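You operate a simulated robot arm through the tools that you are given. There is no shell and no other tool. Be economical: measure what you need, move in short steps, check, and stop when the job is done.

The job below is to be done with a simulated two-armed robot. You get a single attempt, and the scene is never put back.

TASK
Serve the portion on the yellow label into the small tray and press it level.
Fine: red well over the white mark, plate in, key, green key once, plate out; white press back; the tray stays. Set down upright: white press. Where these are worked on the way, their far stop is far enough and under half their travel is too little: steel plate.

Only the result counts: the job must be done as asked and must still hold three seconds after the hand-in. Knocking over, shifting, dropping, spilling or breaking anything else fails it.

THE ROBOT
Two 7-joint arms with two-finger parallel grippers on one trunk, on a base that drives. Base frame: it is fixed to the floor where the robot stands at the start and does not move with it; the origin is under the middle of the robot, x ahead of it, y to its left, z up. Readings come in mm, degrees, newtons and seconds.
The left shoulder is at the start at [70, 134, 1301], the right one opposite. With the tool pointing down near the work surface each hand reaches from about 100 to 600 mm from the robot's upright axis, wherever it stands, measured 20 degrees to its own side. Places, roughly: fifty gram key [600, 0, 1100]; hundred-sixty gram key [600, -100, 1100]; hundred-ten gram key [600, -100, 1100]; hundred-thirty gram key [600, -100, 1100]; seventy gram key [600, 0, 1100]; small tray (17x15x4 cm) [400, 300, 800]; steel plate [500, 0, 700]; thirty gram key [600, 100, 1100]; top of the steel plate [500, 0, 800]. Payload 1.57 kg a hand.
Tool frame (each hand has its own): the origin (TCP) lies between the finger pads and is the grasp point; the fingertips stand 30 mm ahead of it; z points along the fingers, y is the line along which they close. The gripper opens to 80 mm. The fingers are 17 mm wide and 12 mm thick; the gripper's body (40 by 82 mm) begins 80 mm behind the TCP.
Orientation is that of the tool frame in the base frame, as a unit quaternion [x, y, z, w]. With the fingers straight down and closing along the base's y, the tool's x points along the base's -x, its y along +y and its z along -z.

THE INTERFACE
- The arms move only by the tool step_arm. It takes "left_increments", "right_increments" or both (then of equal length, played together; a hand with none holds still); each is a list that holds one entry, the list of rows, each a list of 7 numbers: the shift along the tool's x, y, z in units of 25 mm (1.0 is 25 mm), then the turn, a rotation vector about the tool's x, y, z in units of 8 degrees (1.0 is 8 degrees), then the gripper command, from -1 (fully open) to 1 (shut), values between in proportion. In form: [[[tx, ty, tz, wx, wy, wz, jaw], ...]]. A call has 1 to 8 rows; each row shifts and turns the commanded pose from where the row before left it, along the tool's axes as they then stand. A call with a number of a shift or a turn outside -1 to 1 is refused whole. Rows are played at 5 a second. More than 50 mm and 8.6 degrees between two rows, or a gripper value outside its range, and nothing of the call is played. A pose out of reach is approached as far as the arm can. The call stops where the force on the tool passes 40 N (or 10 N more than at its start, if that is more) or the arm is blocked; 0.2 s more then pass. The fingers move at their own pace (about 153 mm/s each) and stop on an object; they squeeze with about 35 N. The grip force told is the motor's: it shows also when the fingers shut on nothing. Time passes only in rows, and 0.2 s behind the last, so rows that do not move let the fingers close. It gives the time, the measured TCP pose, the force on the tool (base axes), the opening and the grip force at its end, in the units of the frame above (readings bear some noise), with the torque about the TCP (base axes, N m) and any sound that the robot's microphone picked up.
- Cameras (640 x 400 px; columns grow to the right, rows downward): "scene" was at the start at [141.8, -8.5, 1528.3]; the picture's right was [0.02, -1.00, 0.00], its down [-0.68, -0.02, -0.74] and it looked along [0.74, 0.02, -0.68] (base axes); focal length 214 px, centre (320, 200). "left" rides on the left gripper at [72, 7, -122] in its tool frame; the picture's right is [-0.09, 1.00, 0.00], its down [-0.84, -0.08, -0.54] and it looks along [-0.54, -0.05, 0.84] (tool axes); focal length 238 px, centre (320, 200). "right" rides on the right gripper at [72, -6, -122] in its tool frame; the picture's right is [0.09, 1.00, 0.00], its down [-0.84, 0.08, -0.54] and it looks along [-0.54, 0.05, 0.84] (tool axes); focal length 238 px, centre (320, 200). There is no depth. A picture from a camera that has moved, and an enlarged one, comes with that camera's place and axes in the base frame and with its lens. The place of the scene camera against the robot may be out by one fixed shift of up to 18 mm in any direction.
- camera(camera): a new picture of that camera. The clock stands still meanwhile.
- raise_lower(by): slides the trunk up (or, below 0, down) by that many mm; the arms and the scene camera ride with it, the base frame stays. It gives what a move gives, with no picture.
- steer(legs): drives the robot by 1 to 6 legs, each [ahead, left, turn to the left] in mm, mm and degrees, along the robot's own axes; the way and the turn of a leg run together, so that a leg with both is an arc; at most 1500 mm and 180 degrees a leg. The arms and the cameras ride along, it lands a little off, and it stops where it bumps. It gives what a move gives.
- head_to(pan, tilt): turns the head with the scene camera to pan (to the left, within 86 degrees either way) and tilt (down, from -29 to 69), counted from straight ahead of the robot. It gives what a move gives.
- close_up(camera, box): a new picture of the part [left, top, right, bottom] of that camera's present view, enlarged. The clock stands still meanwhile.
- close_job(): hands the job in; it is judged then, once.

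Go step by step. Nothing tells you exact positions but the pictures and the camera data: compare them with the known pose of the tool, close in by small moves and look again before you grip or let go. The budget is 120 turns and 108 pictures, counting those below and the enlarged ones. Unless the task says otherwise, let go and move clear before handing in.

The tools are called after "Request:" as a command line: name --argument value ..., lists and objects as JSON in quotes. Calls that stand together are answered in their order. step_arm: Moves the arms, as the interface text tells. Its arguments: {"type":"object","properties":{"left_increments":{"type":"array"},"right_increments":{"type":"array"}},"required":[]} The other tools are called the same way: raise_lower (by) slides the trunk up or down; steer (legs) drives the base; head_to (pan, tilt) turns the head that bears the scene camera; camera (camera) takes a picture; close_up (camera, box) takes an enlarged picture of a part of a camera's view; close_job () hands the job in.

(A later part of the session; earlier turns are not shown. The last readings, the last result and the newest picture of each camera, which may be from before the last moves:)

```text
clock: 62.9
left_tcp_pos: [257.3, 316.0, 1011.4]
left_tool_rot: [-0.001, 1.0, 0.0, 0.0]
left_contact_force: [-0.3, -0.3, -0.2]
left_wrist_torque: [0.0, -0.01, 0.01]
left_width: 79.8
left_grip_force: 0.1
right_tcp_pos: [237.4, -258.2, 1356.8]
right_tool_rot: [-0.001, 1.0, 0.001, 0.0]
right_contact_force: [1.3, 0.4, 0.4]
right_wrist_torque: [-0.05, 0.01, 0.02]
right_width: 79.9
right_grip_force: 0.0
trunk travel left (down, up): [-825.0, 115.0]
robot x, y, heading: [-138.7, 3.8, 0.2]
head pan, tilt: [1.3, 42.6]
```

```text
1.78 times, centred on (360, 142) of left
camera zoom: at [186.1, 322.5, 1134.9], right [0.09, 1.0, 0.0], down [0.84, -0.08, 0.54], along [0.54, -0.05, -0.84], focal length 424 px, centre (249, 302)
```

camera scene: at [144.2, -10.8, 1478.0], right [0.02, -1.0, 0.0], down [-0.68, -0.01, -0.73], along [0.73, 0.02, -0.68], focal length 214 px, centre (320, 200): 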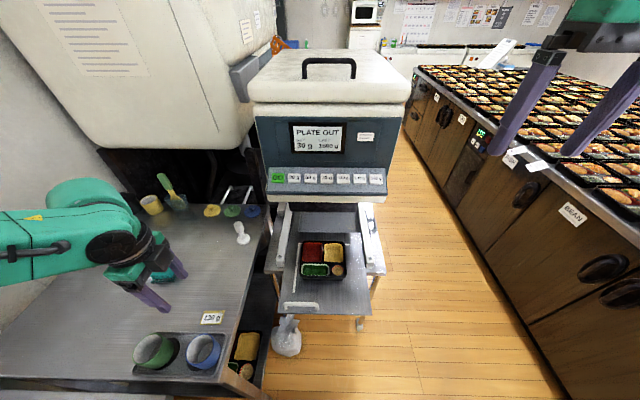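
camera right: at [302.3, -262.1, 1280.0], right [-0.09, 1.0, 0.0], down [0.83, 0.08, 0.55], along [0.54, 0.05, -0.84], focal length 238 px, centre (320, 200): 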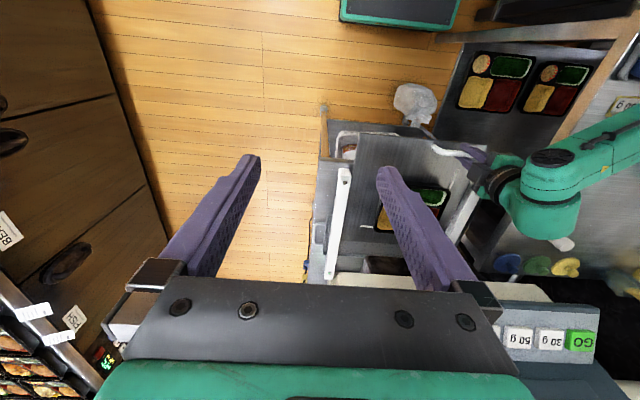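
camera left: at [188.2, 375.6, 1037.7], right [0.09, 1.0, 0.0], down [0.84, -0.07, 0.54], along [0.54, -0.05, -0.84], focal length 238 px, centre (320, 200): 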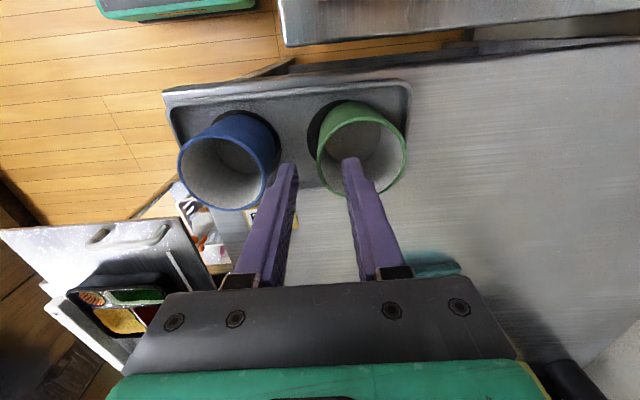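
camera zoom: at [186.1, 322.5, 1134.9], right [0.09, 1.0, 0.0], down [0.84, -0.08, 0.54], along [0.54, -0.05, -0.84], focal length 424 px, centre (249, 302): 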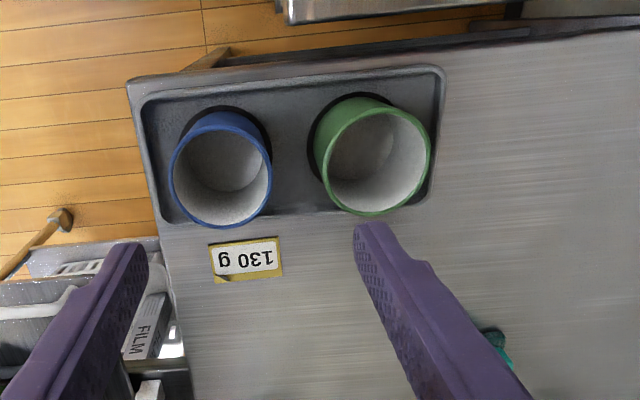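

Both cups sit back on their marks. Now I'll raise the hand, drive back to the start position and turn the hand for the plate handle.

Request:
steer --legs '[[140, 0, 0]]'

Request:
step_arm --left_increments '[[[0, -1, 0, 0, 0, 1, -1], [0, 0, 0, 0, 0, 1, -1], [0, 0, 0, 0, 0, 1, -1], [0, 0, 0, 0, 0, 1, -1], [0, 0, 0, 0, 0, 1, -1], [0, 0, 0, 0, 0, 1, -1], [0, 0, 0, 0, 0, 1, -1], [0, 0, 0, 0, 0, 1, -1]]]'

Request:
step_arm --left_increments '[[[0, 0, 0, 0, 0, 1, -1], [0, 0, 0, 0, 0, 1, -1], [0, 0, 0, 0, 0, 1, -1], [0, 0, 0, 0, 0, 0.25, -1], [-1, 0, 0, 0, 0, 0, -1], [-1, 0, 0, 0, 0, 0, -1], [-1, 0, 0, 0, 0, 0, -1], [-1, 0, 0, 0, 0, 0, -1]]]'

Request:
step_arm --left_increments '[[[-1, 0, 0, 0, 0, 0, -1], [-1, 0, 0, 0, 0, 0, -1], [-1, 0, 0.5, 0, 0, 0, -1], [-1, 0, 0.5, 0, 0, 0, -1], [-0.6, 0, 0.5, 0, 0, 0, -1], [0, 0, 0.5, 0, 0, 0, -1], [0, 0, 0, 0, 0, 0, -1]]]'

Request:
camera --camera "left"

Request:
camera --camera "scene"

```text
clock: 64.2
left_tcp_pos: [393.7, 317.8, 1013.4]
left_tool_rot: [-0.001, 1.0, 0.0, 0.001]
left_contact_force: [-0.5, 0.7, -0.1]
left_wrist_torque: [0.0, -0.03, 0.0]
left_width: 79.8
left_grip_force: 0.1
right_tcp_pos: [370.7, -256.7, 1356.6]
right_tool_rot: [0.0, 1.0, 0.002, 0.002]
right_contact_force: [-0.8, 0.9, 0.9]
right_wrist_torque: [0.04, -0.05, 0.03]
right_width: 80.1
right_grip_force: 0.0
trunk travel left (down, up): [-825.0, 115.0]
robot x, y, heading: [-2.4, 1.8, 0.0]
head pan, tilt: [1.3, 42.6]
```

```text
clock: 66.0
left_tcp_pos: [396.2, 292.3, 1011.7]
left_tool_rot: [0.531, 0.847, 0.0, 0.0]
left_contact_force: [0.0, -0.4, -0.1]
left_wrist_torque: [0.01, -0.01, -0.02]
left_width: 79.9
left_grip_force: 0.0
right_tcp_pos: [373.2, -257.4, 1357.0]
right_tool_rot: [-0.001, 1.0, 0.001, 0.001]
right_contact_force: [0.1, -0.1, -0.1]
right_wrist_torque: [0.02, 0.01, 0.02]
right_width: 80.0
right_grip_force: 0.0
trunk travel left (down, up): [-825.0, 115.0]
robot x, y, heading: [-9.0, -1.0, 0.1]
head pan, tilt: [1.3, 42.6]
```

```text
clock: 67.8
left_tcp_pos: [397.9, 190.8, 1012.9]
left_tool_rot: [0.707, 0.708, 0.0, 0.001]
left_contact_force: [0.2, -0.7, -1.1]
left_wrist_torque: [0.02, 0.01, 0.01]
left_width: 80.0
left_grip_force: 0.0
right_tcp_pos: [373.6, -258.2, 1355.9]
right_tool_rot: [-0.001, 1.0, 0.0, 0.0]
right_contact_force: [0.5, 0.4, 0.8]
right_wrist_torque: [0.04, 0.0, -0.01]
right_width: 79.9
right_grip_force: 0.1
trunk travel left (down, up): [-825.0, 115.0]
robot x, y, heading: [-7.2, 0.3, -0.1]
head pan, tilt: [1.3, 42.6]
```

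```text
clock: 69.4
left_tcp_pos: [389.0, 86.8, 967.0]
left_tool_rot: [0.706, 0.708, 0.0, 0.001]
left_contact_force: [-0.2, -0.6, -0.4]
left_wrist_torque: [-0.02, 0.01, 0.02]
left_width: 80.0
left_grip_force: 0.0
left hand out of reach, approached as far as the arm can: row 5, 6
right_tcp_pos: [372.9, -257.8, 1357.1]
right_tool_rot: [0.0, 1.0, 0.0, 0.001]
right_contact_force: [0.9, -0.4, 0.6]
right_wrist_torque: [0.01, 0.03, 0.0]
right_width: 80.1
right_grip_force: 0.0
trunk travel left (down, up): [-825.0, 115.0]
robot x, y, heading: [-8.2, 1.3, -0.0]
head pan, tilt: [1.3, 42.6]
```

```text
45 pictures are left
camera left: at [397.4, 158.3, 1088.6], right [1.0, -0.09, 0.0], down [-0.08, -0.84, 0.54], along [-0.05, -0.54, -0.84], focal length 238 px, centre (320, 200)
```

left: 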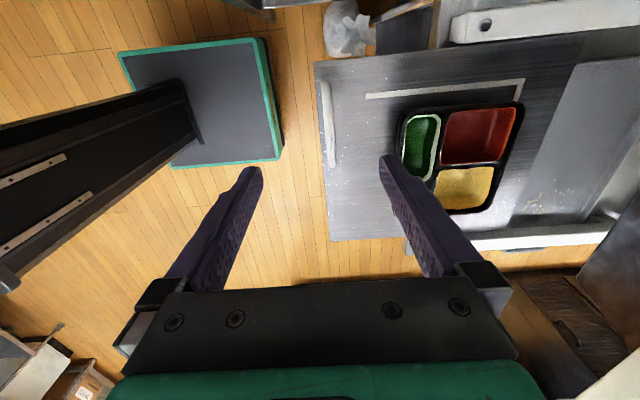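

```text
44 pictures are left
camera scene: at [137.6, -8.4, 1478.2], right [0.02, -1.0, 0.0], down [-0.68, -0.02, -0.74], along [0.74, 0.02, -0.68], focal length 214 px, centre (320, 200)
```

scene: 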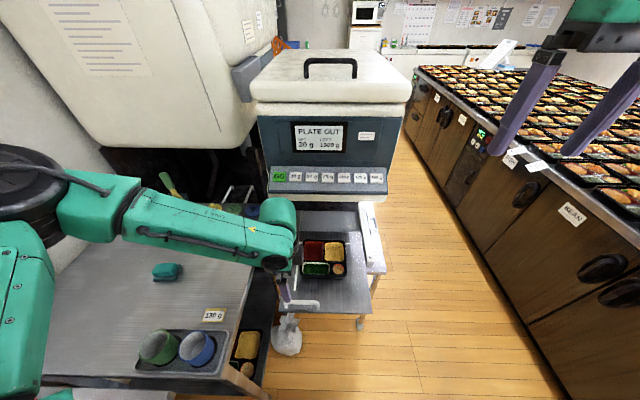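

The arm is now in a folded elbow-up posture and can't get closer here. I'll back the base 100 mm so that the handle falls in a comfortable range; later I can push by driving.

Request:
steer --legs '[[-100, 0, 0]]'

Request:
step_arm --left_increments '[[[0, 0.9, 0, 0, 0, 0, -1], [0, 0.9, 0, 0, 0, 0, -1], [0, 0.9, 0, 0, 0, 0, -1], [0, 0.9, 0, 0, 0, 0, -1], [-0.2, 0.4, 0.4, 0, 0, 0, -1], [0, 0, 0.9, 0, 0, 0, -1], [0, 0, 0.9, 0, 0, 0, -1], [0, 0, 0, 0, 0, 0, -1]]]'

Request:
camera --camera "left"

```text
clock: 70.6
left_tcp_pos: [294.0, 84.6, 965.6]
left_tool_rot: [0.707, 0.708, -0.001, 0.0]
left_contact_force: [0.5, 0.0, 0.2]
left_wrist_torque: [-0.01, 0.0, 0.04]
left_width: 80.0
left_grip_force: 0.1
right_tcp_pos: [279.3, -256.4, 1356.1]
right_tool_rot: [0.0, 1.0, 0.0, -0.002]
right_contact_force: [0.2, 0.9, -0.6]
right_wrist_torque: [-0.01, 0.06, 0.02]
right_width: 80.0
right_grip_force: 0.0
trunk travel left (down, up): [-825.0, 115.0]
robot x, y, heading: [-105.9, 0.5, 0.0]
head pan, tilt: [1.3, 42.6]
```

```text
clock: 72.4
left_tcp_pos: [345.5, 136.1, 949.0]
left_tool_rot: [0.707, 0.708, -0.001, 0.002]
left_contact_force: [0.5, 0.3, 0.3]
left_wrist_torque: [0.0, 0.01, 0.02]
left_width: 79.9
left_grip_force: 0.1
left hand out of reach, approached as far as the arm can: row 1, 2, 3, 4, 5, 6, 7
right_tcp_pos: [273.7, -258.4, 1356.5]
right_tool_rot: [0.001, 1.0, 0.0, 0.0]
right_contact_force: [-1.2, -0.1, 0.3]
right_wrist_torque: [0.02, 0.01, 0.0]
right_width: 80.4
right_grip_force: 0.1
trunk travel left (down, up): [-825.0, 115.0]
robot x, y, heading: [-101.8, 2.8, 0.1]
head pan, tilt: [1.3, 42.6]
```

```text
43 pictures are left
camera left: at [352.6, 208.0, 1071.9], right [1.0, -0.09, 0.0], down [-0.08, -0.84, 0.54], along [-0.05, -0.54, -0.84], focal length 238 px, centre (320, 200)
```

left: 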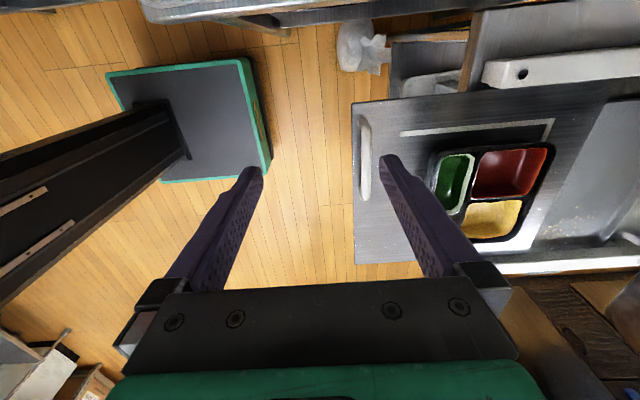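

The wrist is at its limit in this yaw. The fist doesn't need it: with yaw 0 and the fingers shut I can push the handle from the front, and later hook it from behind. I'll turn back to yaw 0.

Request:
step_arm --left_increments '[[[0, 0, -1, 0, 0, -1, 1], [0, 0, -0.5, 0, 0, -1, 1], [0, 0, 0, 0, 0, -1, 1], [0, 0, 0, 0, 0, -1, 1], [0, 0, 0, 0, 0, -1, 1], [0, 0, 0, 0, 0, -1, 1], [0, 0, 0, 0, 0, -1, 1], [0, 0, 0, 0, 0, -1, 1]]]'

Request:
step_arm --left_increments '[[[0, 0, 0, 0, 0, -1, 1], [0, 0, 0, 0, 0, -1, 1], [0, 0, 0, 0, 0, -1, 1], [0, 0, 0, 0, 0, -0.25, 1], [0, 0, 0, 0, 0, 0, 1]]]'

Request:
steer --legs '[[70, 0, 0]]'

Request:
camera --camera "left"

```text
clock: 74.2
left_tcp_pos: [345.3, 136.3, 987.2]
left_tool_rot: [0.223, 0.975, -0.002, 0.0]
left_contact_force: [-0.3, -0.8, 0.1]
left_wrist_torque: [0.0, 0.01, 0.0]
left_width: 0.0
left_grip_force: 21.2
right_tcp_pos: [274.0, -257.1, 1356.5]
right_tool_rot: [0.0, 1.0, 0.0, 0.0]
right_contact_force: [0.9, 0.0, -0.3]
right_wrist_torque: [0.01, 0.01, 0.0]
right_width: 79.9
right_grip_force: 0.0
trunk travel left (down, up): [-825.0, 115.0]
robot x, y, heading: [-102.3, -2.3, 0.1]
head pan, tilt: [1.3, 42.6]
```

```text
clock: 75.4
left_tcp_pos: [345.0, 135.7, 987.9]
left_tool_rot: [-0.001, 1.0, -0.001, 0.001]
left_contact_force: [0.1, 0.6, -0.4]
left_wrist_torque: [-0.03, -0.01, -0.01]
left_width: 0.0
left_grip_force: 20.8
right_tcp_pos: [274.2, -256.8, 1356.8]
right_tool_rot: [0.0, 1.0, 0.001, 0.0]
right_contact_force: [-0.2, 0.2, 0.1]
right_wrist_torque: [-0.03, -0.02, 0.02]
right_width: 80.1
right_grip_force: 0.1
trunk travel left (down, up): [-825.0, 115.0]
robot x, y, heading: [-106.1, 0.7, 0.3]
head pan, tilt: [1.3, 42.6]
```

```text
clock: 76.4
left_tcp_pos: [408.1, 135.7, 990.0]
left_tool_rot: [-0.001, 1.0, -0.001, 0.004]
left_contact_force: [-0.6, -0.1, 0.3]
left_wrist_torque: [0.01, -0.03, 0.01]
left_width: 0.0
left_grip_force: 20.8
right_tcp_pos: [335.0, -256.9, 1359.5]
right_tool_rot: [-0.001, 1.0, 0.001, 0.005]
right_contact_force: [-0.7, 0.1, 0.2]
right_wrist_torque: [-0.02, -0.05, -0.01]
right_width: 79.7
right_grip_force: 0.1
trunk travel left (down, up): [-825.0, 115.0]
robot x, y, heading: [-32.8, 1.8, 0.3]
head pan, tilt: [1.3, 42.6]
```

```text
42 pictures are left
camera left: at [335.9, 143.3, 1112.1], right [0.09, 1.0, 0.0], down [0.83, -0.07, 0.55], along [0.55, -0.05, -0.84], focal length 238 px, centre (320, 200)
```

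left: 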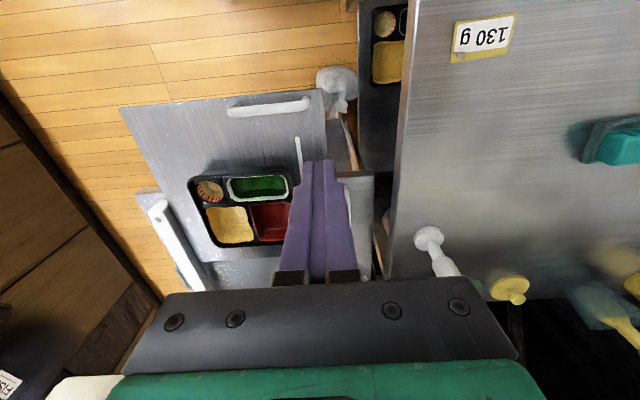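

The handle is centred at about (400, 72). I'll bring the shut fingers in front of it at (373, 45) and lower.

Request:
step_arm --left_increments '[[[0.4, -0.9, 0, 0, 0, 0, 1], [0.4, -0.9, 0.2, 0, 0, 0, 1], [0.4, -0.9, 0.8, 0, 0, 0, 1], [0.3, -0.9, 0.9, 0, 0, 0, 1], [0, 0, 0.9, 0, 0, 0, 1], [0, 0, 0.9, 0, 0, 0, 1], [0, 0, 0.9, 0, 0, 0, 1], [0, 0, 0, 0, 0, 0, 1]]]'

Request:
camera --camera "left"

Request:
camera --camera "scene"

```text
clock: 78.2
left_tcp_pos: [343.2, 113.4, 921.1]
left_tool_rot: [-0.001, 1.0, -0.002, 0.001]
left_contact_force: [0.1, -0.3, 1.7]
left_wrist_torque: [0.01, -0.03, 0.0]
left_width: 0.0
left_grip_force: 21.3
left hand out of reach, approached as far as the arm can: row 2, 3, 4, 5, 6, 7
right_tcp_pos: [343.2, -256.3, 1357.1]
right_tool_rot: [0.0, 1.0, 0.001, 0.001]
right_contact_force: [0.0, 0.1, 0.6]
right_wrist_torque: [0.0, 0.0, 0.03]
right_width: 80.1
right_grip_force: 0.0
trunk travel left (down, up): [-825.0, 115.0]
robot x, y, heading: [-34.0, 0.9, 0.3]
head pan, tilt: [1.3, 42.6]
```

```text
41 pictures are left
camera left: at [271.0, 120.1, 1042.5], right [0.09, 1.0, 0.0], down [0.84, -0.07, 0.54], along [0.54, -0.05, -0.84], focal length 238 px, centre (320, 200)
```

left: 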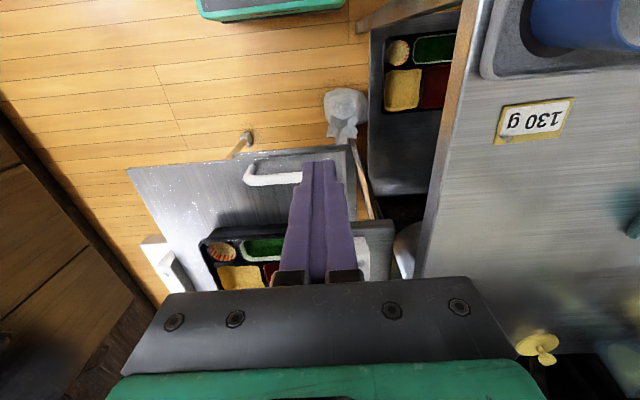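

```text
40 pictures are left
camera scene: at [106.5, -8.5, 1478.3], right [0.02, -1.0, 0.0], down [-0.68, -0.02, -0.74], along [0.74, 0.02, -0.68], focal length 214 px, centre (320, 200)
```

scene: 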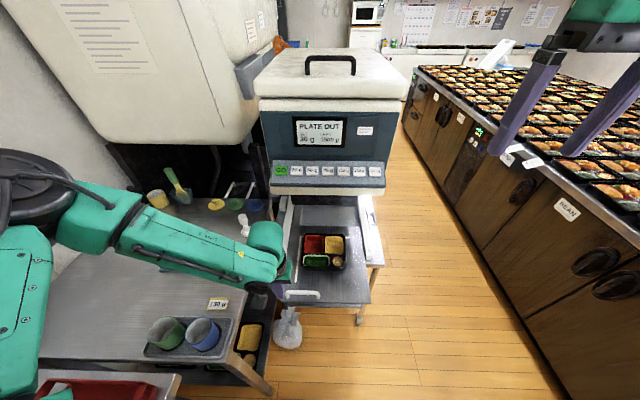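

The left arm is stuck in a bad posture here. I'll clear it up and to the left and use the right arm, whose elbow has the free aisle, to push the plate.

Request:
step_arm --left_increments '[[[0, 0.5, -1, 0, 0, 0, 1], [0, 1, -1, 0, 0, 0, 1], [0, 1, -1, 0, 0, 0, 1], [0, 1, -1, 0, 0, 0, 1], [0, 1, -1, 0, 0, 0, 1], [0, 1, -1, 0, 0, 0, 1], [0, 0.5, -1, 0, 0, 0, 1], [0, 0, -1, 0, 0, 0, 1]]]' --right_increments '[[[0, 0, 1, 0, 0, 0, 1], [0, 0, 1, 0, 0, 0, 1], [0, 0, 1, 0, 0, 0, 1], [0, 0, 1, 0, 0, 0, 1], [0, 0, 1, 0, 0, 0, 1], [0, 0, 1, 0, 0, 0, 1], [0, 0, 1, 0, 0, 0, 1], [0, 0, 1, 0, 0, 0, 1]]]'

Request:
raise_lower --by -130

Request:
step_arm --right_increments '[[[0, 1, 0.4, 0, 0, 0, 1], [0, 1, 0.4, 0, 0, 0, 1], [-0.2, 1, 0.4, 0, 0, 0, 1], [-0.2, 1, 0.4, 0, 0, 0, 1], [-0.2, 1, 0.4, 0, 0, 0, 1], [0, 1, 0.4, 0, 0, 0, 1], [0, 1, 0.4, 0, 0, 0, 1], [0, 1, 0.4, 0, 0, 0, 1]]]'

Request:
camera --camera "scene"

Request:
camera --camera "right"

```text
clock: 80.0
left_tcp_pos: [344.2, 262.7, 1120.3]
left_tool_rot: [0.0, 1.0, 0.0, 0.0]
left_contact_force: [0.2, 0.0, 0.1]
left_wrist_torque: [0.02, -0.01, 0.01]
left_width: 0.2
left_grip_force: 20.8
right_tcp_pos: [342.5, -258.7, 1156.8]
right_tool_rot: [-0.002, 1.0, 0.0, 0.001]
right_contact_force: [0.7, 0.4, 0.7]
right_wrist_torque: [0.01, 0.0, -0.03]
right_width: 0.0
right_grip_force: 21.4
trunk travel left (down, up): [-825.0, 115.0]
robot x, y, heading: [-34.9, -0.1, -0.1]
head pan, tilt: [1.3, 42.6]
```

```text
clock: 81.5
left_tcp_pos: [344.0, 262.9, 989.4]
left_tool_rot: [0.0, 1.0, -0.001, 0.001]
left_contact_force: [-0.1, 0.3, -1.5]
left_wrist_torque: [0.05, -0.02, 0.0]
left_width: 0.0
left_grip_force: 21.3
right_tcp_pos: [343.3, -256.4, 1027.2]
right_tool_rot: [0.0, 1.0, 0.0, 0.001]
right_contact_force: [-0.8, 0.0, 0.4]
right_wrist_torque: [0.01, -0.03, -0.01]
right_width: 0.1
right_grip_force: 21.2
trunk travel left (down, up): [-695.0, 245.0]
robot x, y, heading: [-34.2, -2.6, -0.1]
head pan, tilt: [1.3, 42.6]
```

```text
clock: 83.3
left_tcp_pos: [344.0, 264.6, 989.9]
left_tool_rot: [-0.001, 1.0, -0.002, -0.001]
left_contact_force: [0.6, -0.2, -1.0]
left_wrist_torque: [0.02, 0.0, -0.02]
left_width: 0.0
left_grip_force: 21.8
right_tcp_pos: [358.7, -56.0, 945.4]
right_tool_rot: [0.0, 1.0, 0.0, 0.001]
right_contact_force: [-0.2, 0.1, 0.4]
right_wrist_torque: [-0.03, 0.0, 0.01]
right_width: 0.1
right_grip_force: 21.4
trunk travel left (down, up): [-695.0, 245.0]
robot x, y, heading: [-33.3, -6.0, 0.4]
head pan, tilt: [1.3, 42.6]
```

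```text
39 pictures are left
camera scene: at [107.3, -7.0, 1348.2], right [0.02, -1.0, 0.0], down [-0.68, -0.02, -0.74], along [0.74, 0.02, -0.68], focal length 214 px, centre (320, 200)
```

scene: 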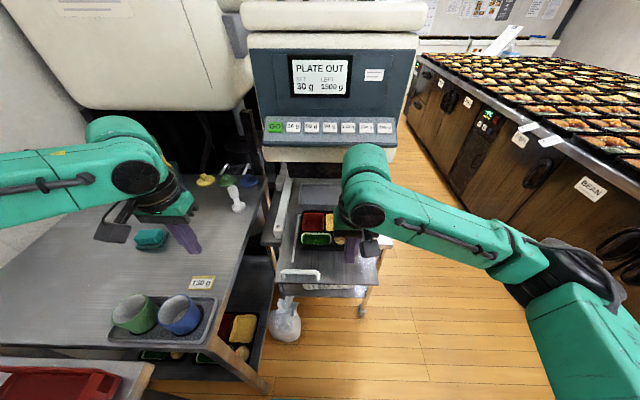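

```text
38 pictures are left
camera right: at [286.1, -62.9, 1067.5], right [-0.09, 1.0, 0.0], down [0.84, 0.08, 0.54], along [0.54, 0.05, -0.84], focal length 238 px, centre (320, 200)
```

right: 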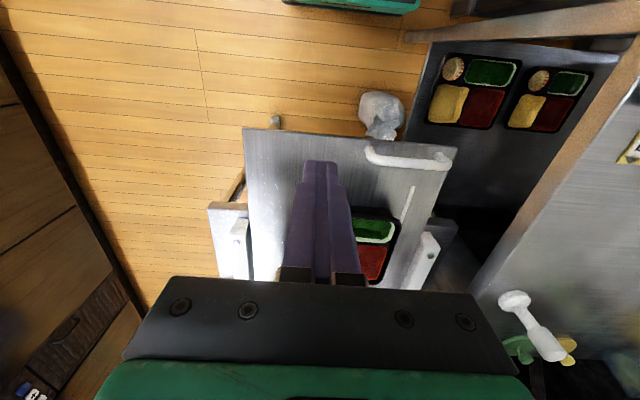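

The right arm works well here. I'll place its shut fingers just in front of the handle's right part and lower.

Request:
step_arm --right_increments '[[[-0.2, 1, 0, 0, 0, 0, 1], [-0.2, 1, 0.2, 0, 0, 0, 1], [-0.1, 1, 0.5, 0, 0, 0, 1], [0, 0.6, 0.7, 0, 0, 0, 1], [0, 0, 0.9, 0, 0, 0, 1], [0, 0, 0.9, 0, 0, 0, 1], [0, 0, 0.7, 0, 0, 0, 1], [0, 0, 0, 0, 0, 0, 1]]]'

Request:
camera --camera "right"

```text
clock: 85.2
left_tcp_pos: [345.5, 263.9, 989.8]
left_tool_rot: [-0.001, 1.0, -0.001, 0.001]
left_contact_force: [-0.9, -0.1, 1.1]
left_wrist_torque: [-0.01, -0.02, 0.02]
left_width: 0.0
left_grip_force: 21.3
right_tcp_pos: [370.9, 33.4, 849.1]
right_tool_rot: [-0.001, 1.0, 0.001, 0.001]
right_contact_force: [-0.1, -0.4, 0.0]
right_wrist_torque: [0.05, 0.01, 0.01]
right_width: 0.0
right_grip_force: 21.1
trunk travel left (down, up): [-695.0, 245.0]
robot x, y, heading: [-36.4, -0.8, 0.3]
head pan, tilt: [1.3, 42.6]
```

```text
37 pictures are left
camera right: at [298.6, 25.6, 971.2], right [-0.09, 1.0, 0.0], down [0.84, 0.08, 0.54], along [0.54, 0.05, -0.84], focal length 238 px, centre (320, 200)
```

right: 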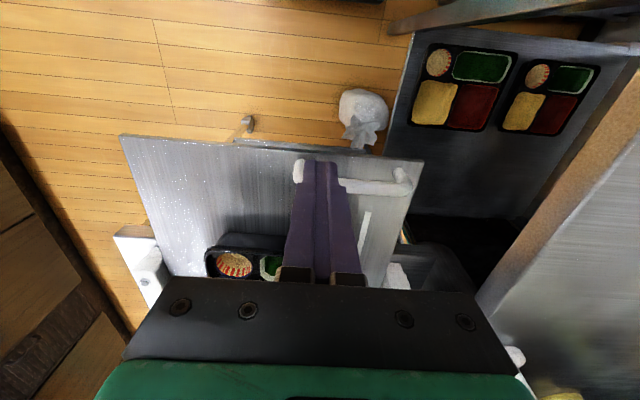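

Request:
step_arm --right_increments '[[[0, 0.1, 0.9, 0, 0, 0, 1], [0, 0.1, 0.9, 0, 0, 0, 1], [0, 0, 0.7, 0, 0, 0, 1], [0, 0, 0, 0, 0, 0, 1], [-0.3, 0, 0, 0, 0, 0, 1], [-0.4, 0, 0, 0, 0, 0, 1], [-0.4, 0, 0, 0, 0, 0, 1], [-0.4, 0, 0, 0, 0, 0, 1]]]'

Request:
camera --camera "right"

```text
clock: 87.0
left_tcp_pos: [343.8, 263.3, 988.6]
left_tool_rot: [-0.001, 1.0, 0.0, 0.001]
left_contact_force: [0.1, -0.5, 0.1]
left_wrist_torque: [-0.03, 0.01, -0.01]
left_width: 0.0
left_grip_force: 21.1
right_tcp_pos: [409.1, 37.4, 786.9]
right_tool_rot: [-0.001, 1.0, 0.0, 0.001]
right_contact_force: [-0.8, -1.0, -0.4]
right_wrist_torque: [0.03, -0.01, -0.04]
right_width: 0.2
right_grip_force: 21.3
trunk travel left (down, up): [-695.0, 245.0]
robot x, y, heading: [-35.6, -1.6, 0.0]
head pan, tilt: [1.3, 42.6]
```

```text
36 pictures are left
camera right: at [336.3, 30.7, 908.1], right [-0.09, 1.0, 0.0], down [0.84, 0.08, 0.54], along [0.54, 0.05, -0.84], focal length 238 px, centre (320, 200)
```

right: 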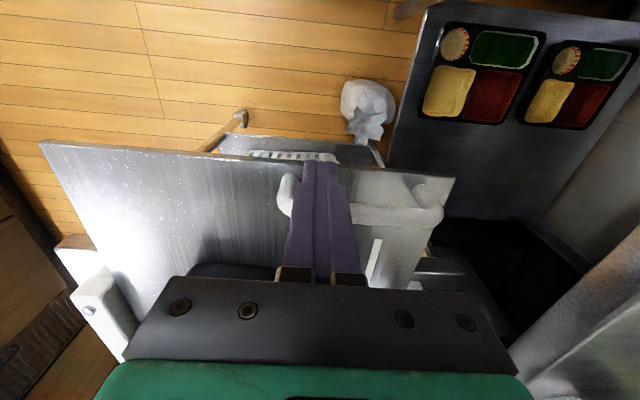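

The plate moves easily with the push, so I'll continue.

Request:
step_arm --right_increments '[[[-0.4, 0, 0, 0, 0, 0, 1], [-0.5, 0, 0, 0, 0, 0, 1], [-0.5, 0, 0, 0, 0, 0, 1], [-0.5, 0, 0, 0, 0, 0, 1], [-0.5, 0, 0, 0, 0, 0, 1], [-0.5, 0, 0, 0, 0, 0, 1], [-0.4, 0, 0, 0, 0, 0, 1], [-0.2, 0, 0, 0, 0, 0, 1]]]'

Request:
camera --camera "scene"

```text
clock: 88.8
left_tcp_pos: [343.5, 263.8, 989.5]
left_tool_rot: [0.0, 1.0, -0.001, 0.001]
left_contact_force: [0.1, 0.1, 0.0]
left_wrist_torque: [0.01, 0.0, 0.02]
left_width: 0.0
left_grip_force: 20.5
right_tcp_pos: [495.9, 37.9, 788.0]
right_tool_rot: [-0.001, 1.0, 0.0, 0.002]
right_contact_force: [-1.3, 0.8, 0.3]
right_wrist_torque: [0.0, -0.01, 0.01]
right_width: 0.1
right_grip_force: 21.3
trunk travel left (down, up): [-695.0, 245.0]
robot x, y, heading: [-35.7, 1.1, -0.2]
head pan, tilt: [1.3, 42.6]
```

```text
35 pictures are left
camera scene: at [106.6, -7.9, 1348.3], right [0.02, -1.0, 0.0], down [-0.68, -0.02, -0.74], along [0.74, 0.02, -0.68], focal length 214 px, centre (320, 200)
```

scene: 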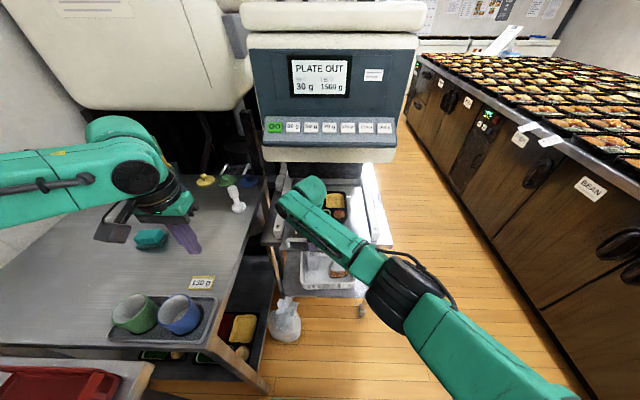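

Request:
step_arm --right_increments '[[[-0.4, 0, 0, 0, 0, 0, 1], [-0.4, 0, 0, 0, 0, 0, 1], [-0.4, 0, 0, 0, 0, 0, 1], [-0.4, 0, 0, 0, 0, 0, 1], [-0.3, 0, 0, 0, 0, 0, 1], [-0.3, 0, 0, 0, 0, 0, 1], [-0.3, 0, 0, 0, 0, 0, 1], [-0.2, 0, 0, 0, 0, 0, 1]]]'

Request:
camera --camera "scene"

```text
clock: 90.5
left_tcp_pos: [344.2, 263.0, 989.5]
left_tool_rot: [-0.002, 1.0, -0.001, 0.001]
left_contact_force: [0.2, 0.1, 0.0]
left_wrist_torque: [0.0, -0.01, -0.03]
left_width: 0.0
left_grip_force: 21.4
right_tcp_pos: [511.3, 40.6, 782.1]
right_tool_rot: [-0.001, 1.0, -0.001, 0.001]
right_contact_force: [-0.8, -0.2, -0.3]
right_wrist_torque: [-0.02, -0.01, -0.01]
right_width: 0.0
right_grip_force: 21.3
right hand out of reach, approached as far as the arm can: row 2, 3, 4, 5, 6, 7, 8
trunk travel left (down, up): [-695.0, 245.0]
robot x, y, heading: [-32.9, 0.2, -0.0]
head pan, tilt: [1.3, 42.6]
```

```text
34 pictures are left
camera scene: at [106.7, -8.1, 1348.3], right [0.02, -1.0, 0.0], down [-0.68, -0.02, -0.74], along [0.74, 0.02, -0.68], focal length 214 px, centre (320, 200)
```

scene: 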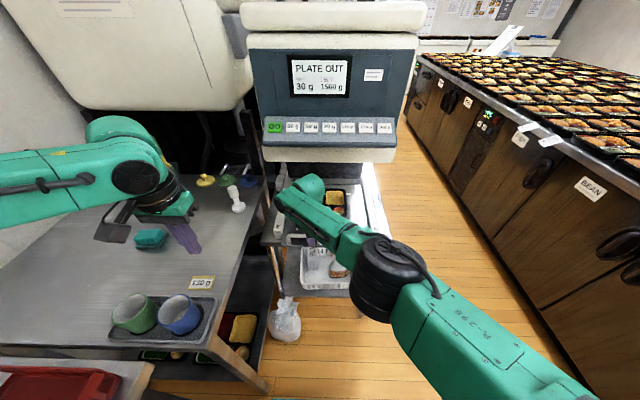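

Out of reach at this base position. I'll draw the hand back 90 mm, drive forward 80 mm, and then finish the push with the arm.

Request:
step_arm --right_increments '[[[0.9, -0.08, -0.2, 0, 0, 0, 1], [0.9, 0, 0, 0, 0, 0, 1], [0.9, 0, 0, 0, 0, 0, 1], [0.9, 0, 0, 0, 0, 0, 1], [0.4, 0, 0, 0, 0, 0, 1]]]'

Request:
steer --legs '[[80, 0, 0]]'

Request:
camera --camera "right"

```text
clock: 91.8
left_tcp_pos: [344.0, 264.6, 989.8]
left_tool_rot: [-0.001, 1.0, -0.001, 0.001]
left_contact_force: [0.0, 0.2, 0.0]
left_wrist_torque: [-0.02, 0.02, 0.0]
left_width: 0.2
left_grip_force: 21.5
right_tcp_pos: [412.5, 40.1, 787.2]
right_tool_rot: [0.0, 1.0, -0.001, 0.001]
right_contact_force: [-0.2, -0.4, 0.0]
right_wrist_torque: [0.01, 0.03, 0.02]
right_width: 0.1
right_grip_force: 21.3
trunk travel left (down, up): [-695.0, 245.0]
robot x, y, heading: [-35.0, 1.5, 0.2]
head pan, tilt: [1.3, 42.6]
```

```text
clock: 92.8
left_tcp_pos: [423.4, 264.3, 989.4]
left_tool_rot: [-0.001, 1.0, -0.001, 0.001]
left_contact_force: [-0.4, -0.2, 0.4]
left_wrist_torque: [0.02, 0.0, -0.02]
left_width: 0.0
left_grip_force: 21.5
right_tcp_pos: [490.1, 40.6, 786.6]
right_tool_rot: [-0.001, 1.0, 0.0, 0.002]
right_contact_force: [0.1, 0.0, 0.5]
right_wrist_torque: [0.0, 0.03, 0.0]
right_width: 0.1
right_grip_force: 21.0
trunk travel left (down, up): [-695.0, 245.0]
robot x, y, heading: [44.0, 0.8, 0.1]
head pan, tilt: [1.3, 42.6]
```

```text
33 pictures are left
camera right: at [417.4, 32.8, 909.0], right [-0.09, 1.0, 0.0], down [0.84, 0.08, 0.54], along [0.54, 0.05, -0.84], focal length 238 px, centre (320, 200)
```

right: 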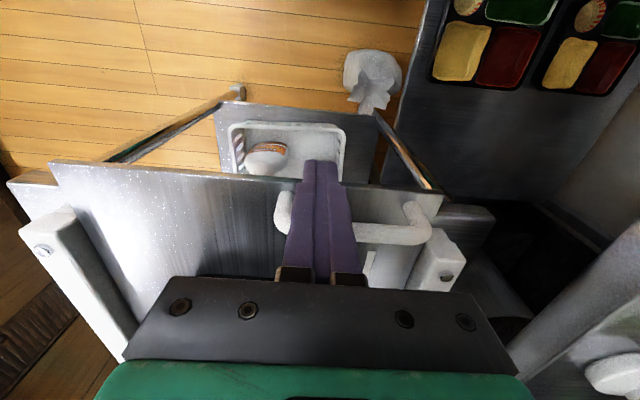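

Request:
step_arm --right_increments '[[[-0.4, 0, 0, 0, 0, 0, 1], [-0.4, 0, 0, 0, 0, 0, 1], [-0.4, 0, 0, 0, 0, 0, 1], [-0.4, 0, 0, 0, 0, 0, 1], [-0.4, 0, 0, 0, 0, 0, 1], [-0.4, 0, 0, 0, 0, 0, 1], [-0.4, 0, 0, 0, 0, 0, 1], [-0.3, 0, 0, 0, 0, 0, 1]]]'

Request:
camera --camera "scene"

```text
clock: 94.7
left_tcp_pos: [418.2, 262.7, 990.6]
left_tool_rot: [-0.001, 1.0, -0.001, 0.001]
left_contact_force: [0.5, 0.0, -0.2]
left_wrist_torque: [0.02, 0.04, 0.0]
left_width: 0.1
left_grip_force: 20.8
right_tcp_pos: [556.1, 42.1, 785.1]
right_tool_rot: [-0.003, 1.0, 0.002, -0.011]
right_contact_force: [-23.8, -1.0, 6.8]
right_wrist_torque: [-0.26, -0.07, -0.01]
right_width: 0.0
right_grip_force: 21.2
trunk travel left (down, up): [-695.0, 245.0]
robot x, y, heading: [42.1, 3.5, 0.1]
head pan, tilt: [1.3, 42.6]
stopped in row 8 (right hand): the force on the tool passed its limit at 42 N (the readings are from after the stop); the commanded pose is now the measured one
```

```text
32 pictures are left
camera scene: at [180.0, -8.6, 1349.0], right [0.03, -1.0, 0.0], down [-0.67, -0.02, -0.74], along [0.74, 0.02, -0.67], focal length 214 px, centre (320, 200)
```

scene: 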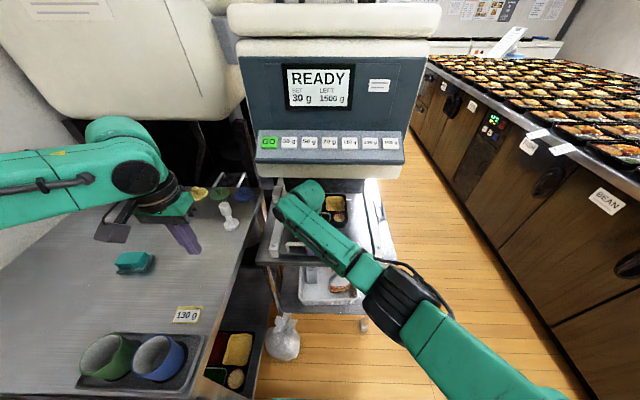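

The display shows READY: the plate is at its far stop. Now the right hand retreats and rises to look at the keys.

Request:
step_arm --right_increments '[[[0.8, 0, 0, 0, 0, 0, 1], [1, 0, 0, 0, 0, 0, 1], [1, 0, -1, 0, 0, 0, 1], [1, 0, -1, 0, 0, 0, 1], [0.5, -0.5, -1, 0, 0, 0, 1], [0, -0.5, -1, 0, 0, 0, 1], [0, -0.5, -1, 0, 0, 0, 1], [0, -0.5, -1, 0, 0, 0, 1]]]'

Request:
step_arm --right_increments '[[[0, -0.4, -1, 0, 0, 0, 1], [0, -0.4, -1, 0, 0, 0, 1], [0, 0, -1, 0, 0, 0, 1], [0, 0, -1, 0, 0, 0, 1], [0, 0, -1, 0, 0, 0, 1], [0, 0, -1, 0, 0, 0, 1], [0, 0, -1, 0, 0, 0, 1], [0, 0, -1, 0, 0, 0, 1]]]'

Request:
step_arm --right_increments '[[[0, 0, -1, 0, 0, 0, 1], [0, 0, -1, 0, 0, 0, 1], [0, 0, 0, 0, 0, 0, 1]]]'

Request:
camera --camera "right"

Request:
close_up --camera "scene" --box '[230, 50, 430, 190]'

```text
clock: 96.5
left_tcp_pos: [421.2, 263.4, 989.6]
left_tool_rot: [-0.001, 1.0, -0.001, 0.001]
left_contact_force: [0.2, 0.1, 1.2]
left_wrist_torque: [-0.01, 0.03, -0.03]
left_width: 0.0
left_grip_force: 21.6
right_tcp_pos: [455.2, -10.0, 934.3]
right_tool_rot: [-0.002, 1.0, 0.0, -0.009]
right_contact_force: [-0.2, 0.5, 0.6]
right_wrist_torque: [0.05, 0.01, 0.02]
right_width: 0.0
right_grip_force: 21.3
trunk travel left (down, up): [-695.0, 245.0]
robot x, y, heading: [41.2, -1.6, 0.3]
head pan, tilt: [1.3, 42.6]
```

```text
clock: 98.2
left_tcp_pos: [421.7, 263.6, 990.3]
left_tool_rot: [-0.002, 1.0, -0.001, 0.001]
left_contact_force: [0.5, 0.0, 0.1]
left_wrist_torque: [-0.01, 0.02, 0.0]
left_width: 0.1
left_grip_force: 21.6
right_tcp_pos: [458.7, -28.5, 1136.1]
right_tool_rot: [-0.002, 1.0, 0.0, -0.009]
right_contact_force: [-0.6, 0.9, 0.0]
right_wrist_torque: [0.03, -0.02, -0.02]
right_width: 0.0
right_grip_force: 20.9
trunk travel left (down, up): [-695.0, 245.0]
robot x, y, heading: [41.9, 1.0, 0.1]
head pan, tilt: [1.3, 42.6]
```

```text
clock: 99.0
left_tcp_pos: [422.9, 262.7, 989.6]
left_tool_rot: [-0.001, 1.0, 0.0, 0.0]
left_contact_force: [0.1, -0.3, 0.2]
left_wrist_torque: [0.0, 0.07, -0.04]
left_width: 0.0
left_grip_force: 21.2
right_tcp_pos: [461.5, -30.6, 1184.3]
right_tool_rot: [-0.001, 1.0, -0.001, -0.01]
right_contact_force: [-0.2, 0.6, 0.0]
right_wrist_torque: [-0.03, 0.04, -0.03]
right_width: 0.2
right_grip_force: 21.5
trunk travel left (down, up): [-695.0, 245.0]
robot x, y, heading: [44.2, -0.8, 0.2]
head pan, tilt: [1.3, 42.6]
```

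```text
31 pictures are left
camera right: at [391.3, -37.3, 1307.6], right [-0.1, 1.0, 0.0], down [0.85, 0.08, 0.53], along [0.52, 0.05, -0.85], focal length 238 px, centre (320, 200)
```

right: 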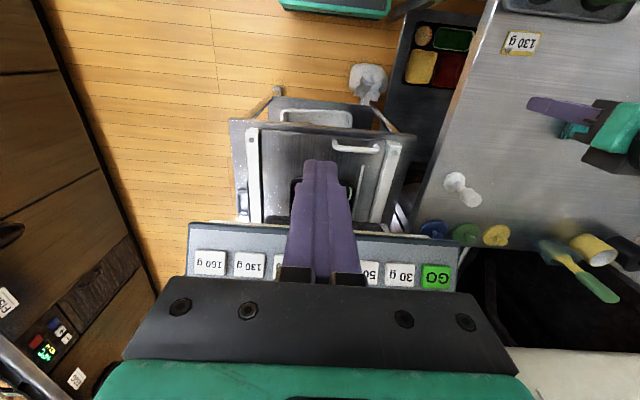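

```text
2.86 times, centred on (330, 120) of scene
camera zoom: at [185.3, -8.3, 1348.2], right [0.03, -1.0, 0.0], down [-0.68, -0.02, -0.74], along [0.74, 0.02, -0.68], focal length 613 px, centre (291, 429)
```

zoom: 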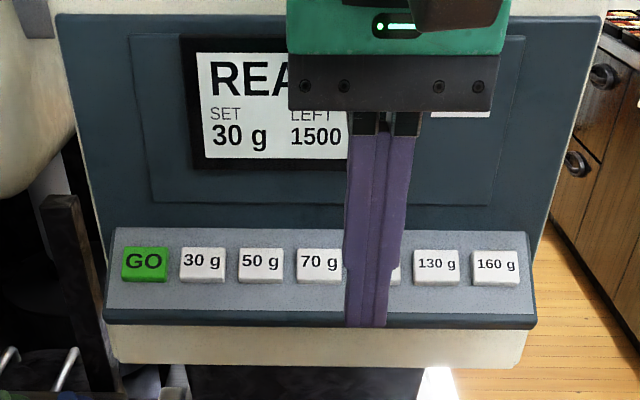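

The key height needs a better fix. I'll take a second right-hand view from further forward and higher.

Request:
step_arm --right_increments '[[[-0.8, 0, -1, 0, 0, 0, 1], [-0.8, 0, -1, 0, 0, 0, 1], [-0.8, 0, 0, 0, 0, 0, 1], [0, 0, 0, 0, 0, 0, 1]]]'

Request:
camera --camera "right"

```text
clock: 100.0
left_tcp_pos: [422.1, 264.2, 988.9]
left_tool_rot: [0.0, 1.0, 0.0, 0.001]
left_contact_force: [0.5, 0.0, 0.3]
left_wrist_torque: [0.0, 0.04, 0.0]
left_width: 0.0
left_grip_force: 21.4
right_tcp_pos: [499.9, -31.0, 1235.2]
right_tool_rot: [-0.002, 1.0, 0.0, -0.008]
right_contact_force: [0.7, -0.1, 0.7]
right_wrist_torque: [-0.04, 0.02, 0.02]
right_width: 0.0
right_grip_force: 21.6
right hand out of reach, approached as far as the arm can: row 3
trunk travel left (down, up): [-695.0, 245.0]
robot x, y, heading: [43.5, -0.9, 0.3]
head pan, tilt: [1.3, 42.6]
```

```text
29 pictures are left
camera right: at [430.6, -37.9, 1358.0], right [-0.1, 1.0, 0.0], down [0.85, 0.08, 0.53], along [0.53, 0.05, -0.85], focal length 238 px, centre (320, 200)
```

right: 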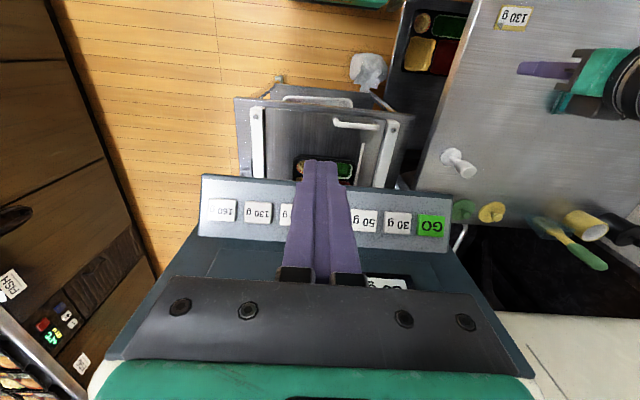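

The key face is at about (614, −101, 1105) for 130 g, and GO at about (611, 131, 1107). I'll pitch the right hand 45° forward so that the fingertips press squarely, and approach the 130 g key.

Request:
step_arm --right_increments '[[[0, -0.5, 0, 0, -0.9, 0, 1], [0, -0.5, 0, 0, -0.95, 0, 1], [0, -0.5, 0, 0, -0.95, 0, 1], [0, -0.5, 0, 0, -0.95, 0, 1], [0, -0.5, 0, 0, -0.95, 0, 1], [0, -0.3, 0, 0, -0.9, 0, 1], [0.4, 0, 0.6, 0, 0, 0, 1], [0, 0, 0.9, 0, 0, 0, 1]]]'

Request:
camera --camera "right"

Request:
close_up --camera "scene" --box '[230, 50, 430, 190]'

```text
clock: 101.8
left_tcp_pos: [423.7, 264.4, 987.8]
left_tool_rot: [-0.002, 1.0, 0.0, 0.0]
left_contact_force: [0.0, -0.1, -0.1]
left_wrist_torque: [0.0, -0.01, 0.01]
left_width: 0.0
left_grip_force: 20.9
right_tcp_pos: [522.7, -99.5, 1198.8]
right_tool_rot: [-0.001, 0.928, 0.001, 0.373]
right_contact_force: [-0.2, -0.4, 0.3]
right_wrist_torque: [0.02, 0.02, -0.02]
right_width: 0.1
right_grip_force: 21.5
trunk travel left (down, up): [-695.0, 245.0]
robot x, y, heading: [46.0, -1.3, -0.0]
head pan, tilt: [1.3, 42.6]
```

```text
28 pictures are left
camera right: at [385.7, -107.8, 1237.0], right [-0.07, 1.0, -0.06], down [0.23, 0.08, 0.97], along [0.97, 0.05, -0.23], focal length 238 px, centre (320, 200)
```

right: 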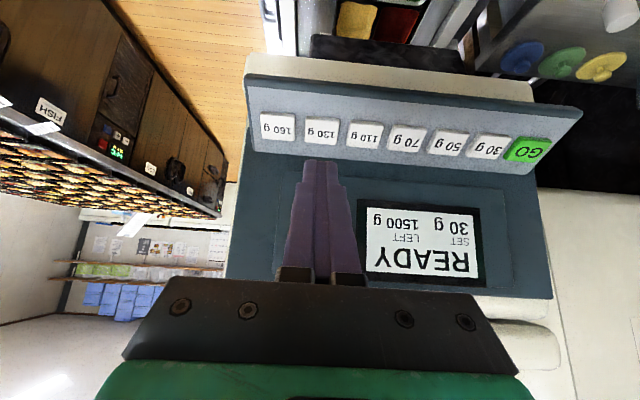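

```text
2.86 times, centred on (330, 120) of scene
camera zoom: at [185.9, -8.1, 1348.1], right [0.03, -1.0, 0.0], down [-0.68, -0.02, -0.73], along [0.73, 0.02, -0.68], focal length 613 px, centre (291, 429)
```

zoom: 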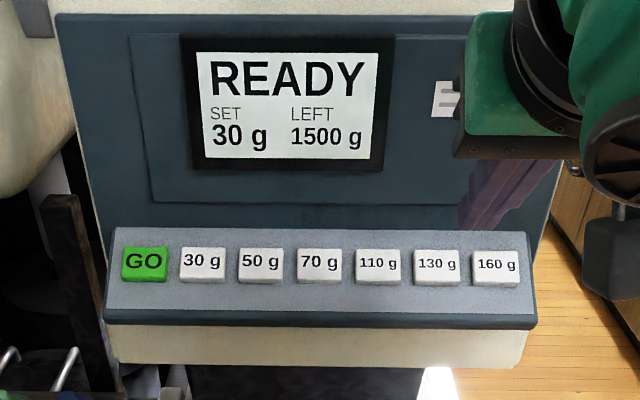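

The fingers point straight at the 130 g key, about 100 mm away. I'll advance along the tool axis.

Request:
step_arm --right_increments '[[[0, 0, 1, 0, 0, 0, 1], [0, 0, 1, 0, 0, 0, 1], [0, 0, 0.9, 0, 0, 0, 1], [0, 0, 0.3, 0, 0, 0, 1], [0, 0, 0, 0, 0, 0, 1]]]'

Request:
camera --camera "right"

```text
clock: 103.0
left_tcp_pos: [421.1, 264.3, 989.7]
left_tool_rot: [-0.001, 1.0, -0.001, 0.0]
left_contact_force: [-0.2, 0.3, 0.7]
left_wrist_torque: [-0.02, -0.02, -0.02]
left_width: 0.2
left_grip_force: 21.3
right_tcp_pos: [577.5, -98.5, 1142.1]
right_tool_rot: [-0.002, 0.928, 0.001, 0.372]
right_contact_force: [0.8, -0.2, -0.1]
right_wrist_torque: [-0.01, 0.01, 0.02]
right_width: 0.0
right_grip_force: 21.5
trunk travel left (down, up): [-695.0, 245.0]
robot x, y, heading: [45.9, 4.5, 0.4]
head pan, tilt: [1.3, 42.6]
```

```text
26 pictures are left
camera right: at [440.3, -105.9, 1179.9], right [-0.07, 1.0, -0.06], down [0.23, 0.08, 0.97], along [0.97, 0.05, -0.23], focal length 238 px, centre (320, 200)
```

right: 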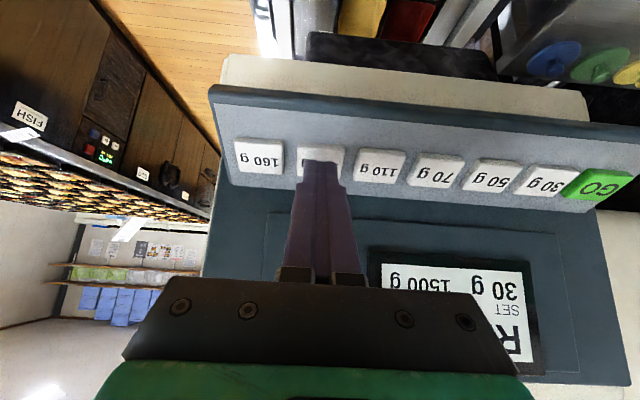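

Request:
step_arm --right_increments '[[[0, 0, 0.25, 0, 0, 0, 1], [0, 0, 0.2, 0, 0, 0, 1], [0, 0, 0.15, 0, 0, 0, 1], [0, 0, 0.15, 0, 0, 0, 1]]]'

Request:
close_up --camera "scene" --box '[230, 50, 430, 190]'

```text
clock: 104.0
left_tcp_pos: [419.6, 264.5, 990.2]
left_tool_rot: [-0.001, 1.0, -0.001, 0.002]
left_contact_force: [0.3, 0.1, -0.3]
left_wrist_torque: [0.02, 0.0, -0.05]
left_width: 0.0
left_grip_force: 20.6
right_tcp_pos: [588.0, -98.3, 1131.4]
right_tool_rot: [-0.001, 0.927, 0.0, 0.375]
right_contact_force: [-5.0, -0.2, 5.1]
right_wrist_torque: [-0.03, 0.01, 0.0]
right_width: 0.0
right_grip_force: 21.7
trunk travel left (down, up): [-695.0, 245.0]
robot x, y, heading: [42.6, 2.3, 0.3]
head pan, tilt: [1.3, 42.6]
heard: click
```

```text
2.86 times, centred on (330, 120) of scene
camera zoom: at [181.9, -7.8, 1348.6], right [0.03, -1.0, 0.0], down [-0.68, -0.02, -0.74], along [0.74, 0.02, -0.68], focal length 613 px, centre (291, 429)
```

zoom: 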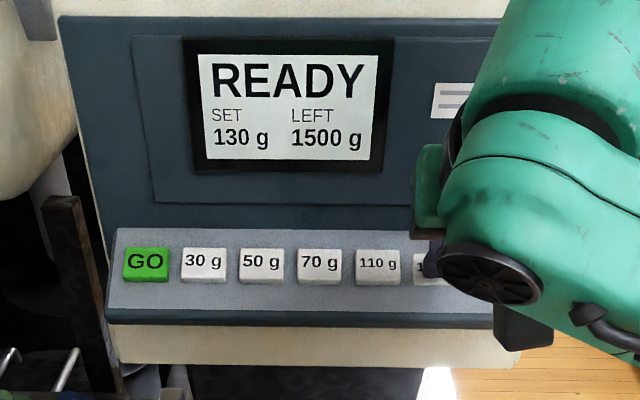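

SET now reads 130 g. I'll retreat and shift right hand 230 mm left, in front of the green key.

Request:
step_arm --right_increments '[[[0, 0, -1, 0, 0, 0, 1], [0, 0.5, -1, 0, 0, 0, 1], [0, 1, 0, 0, 0, 0, 1], [0, 1, 0, 0, 0, 0, 1], [0, 1, 0, 0, 0, 0, 1], [0, 1, 0, 0, 0, 0, 1], [0, 1, 0, 0, 0, 0, 1], [0, 1, 0, 0, 0, 0, 1]]]'

Request:
step_arm --right_increments '[[[0, 1, 0, 0, 0, 0, 1], [0, 1, 0, 0, 0, 0, 1], [0, 0.7, 0, 0, 0, 0, 1], [0, 0, 0, 0, 0, 0, 1]]]'

Request:
camera --camera "right"

```text
clock: 105.8
left_tcp_pos: [421.7, 264.4, 988.9]
left_tool_rot: [0.0, 1.0, -0.001, 0.001]
left_contact_force: [-0.3, -0.5, -0.3]
left_wrist_torque: [0.01, 0.0, 0.0]
left_width: 0.0
left_grip_force: 21.4
right_tcp_pos: [556.3, 62.9, 1163.4]
right_tool_rot: [-0.001, 0.928, 0.0, 0.373]
right_contact_force: [-0.3, 0.9, 0.1]
right_wrist_torque: [-0.02, 0.01, 0.0]
right_width: 0.3
right_grip_force: 21.5
trunk travel left (down, up): [-695.0, 245.0]
robot x, y, heading: [40.2, 1.5, 0.3]
head pan, tilt: [1.3, 42.6]
```

```text
clock: 106.8
left_tcp_pos: [421.5, 263.2, 989.6]
left_tool_rot: [0.0, 1.0, -0.001, 0.001]
left_contact_force: [-0.6, 0.3, 0.8]
left_wrist_torque: [0.0, -0.01, 0.0]
left_width: 0.0
left_grip_force: 21.4
right_tcp_pos: [554.3, 130.2, 1164.0]
right_tool_rot: [-0.001, 0.928, 0.0, 0.373]
right_contact_force: [0.0, 0.2, 0.0]
right_wrist_torque: [-0.02, 0.0, 0.01]
right_width: 0.0
right_grip_force: 21.4
trunk travel left (down, up): [-695.0, 245.0]
robot x, y, heading: [39.7, -4.6, 0.1]
head pan, tilt: [1.3, 42.6]
```

```text
24 pictures are left
camera right: at [417.4, 122.9, 1201.5], right [-0.07, 1.0, -0.06], down [0.23, 0.08, 0.97], along [0.97, 0.05, -0.23], focal length 238 px, centre (320, 200)
```

right: 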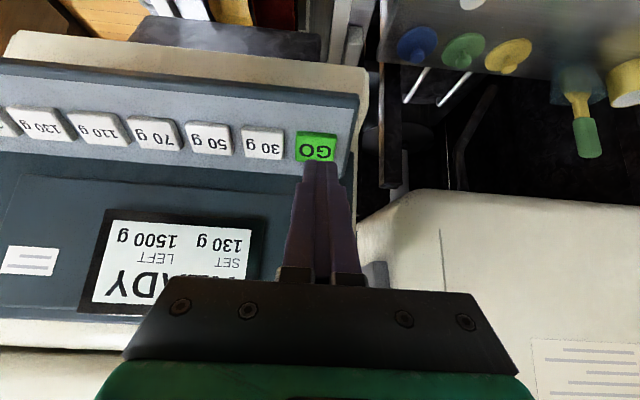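

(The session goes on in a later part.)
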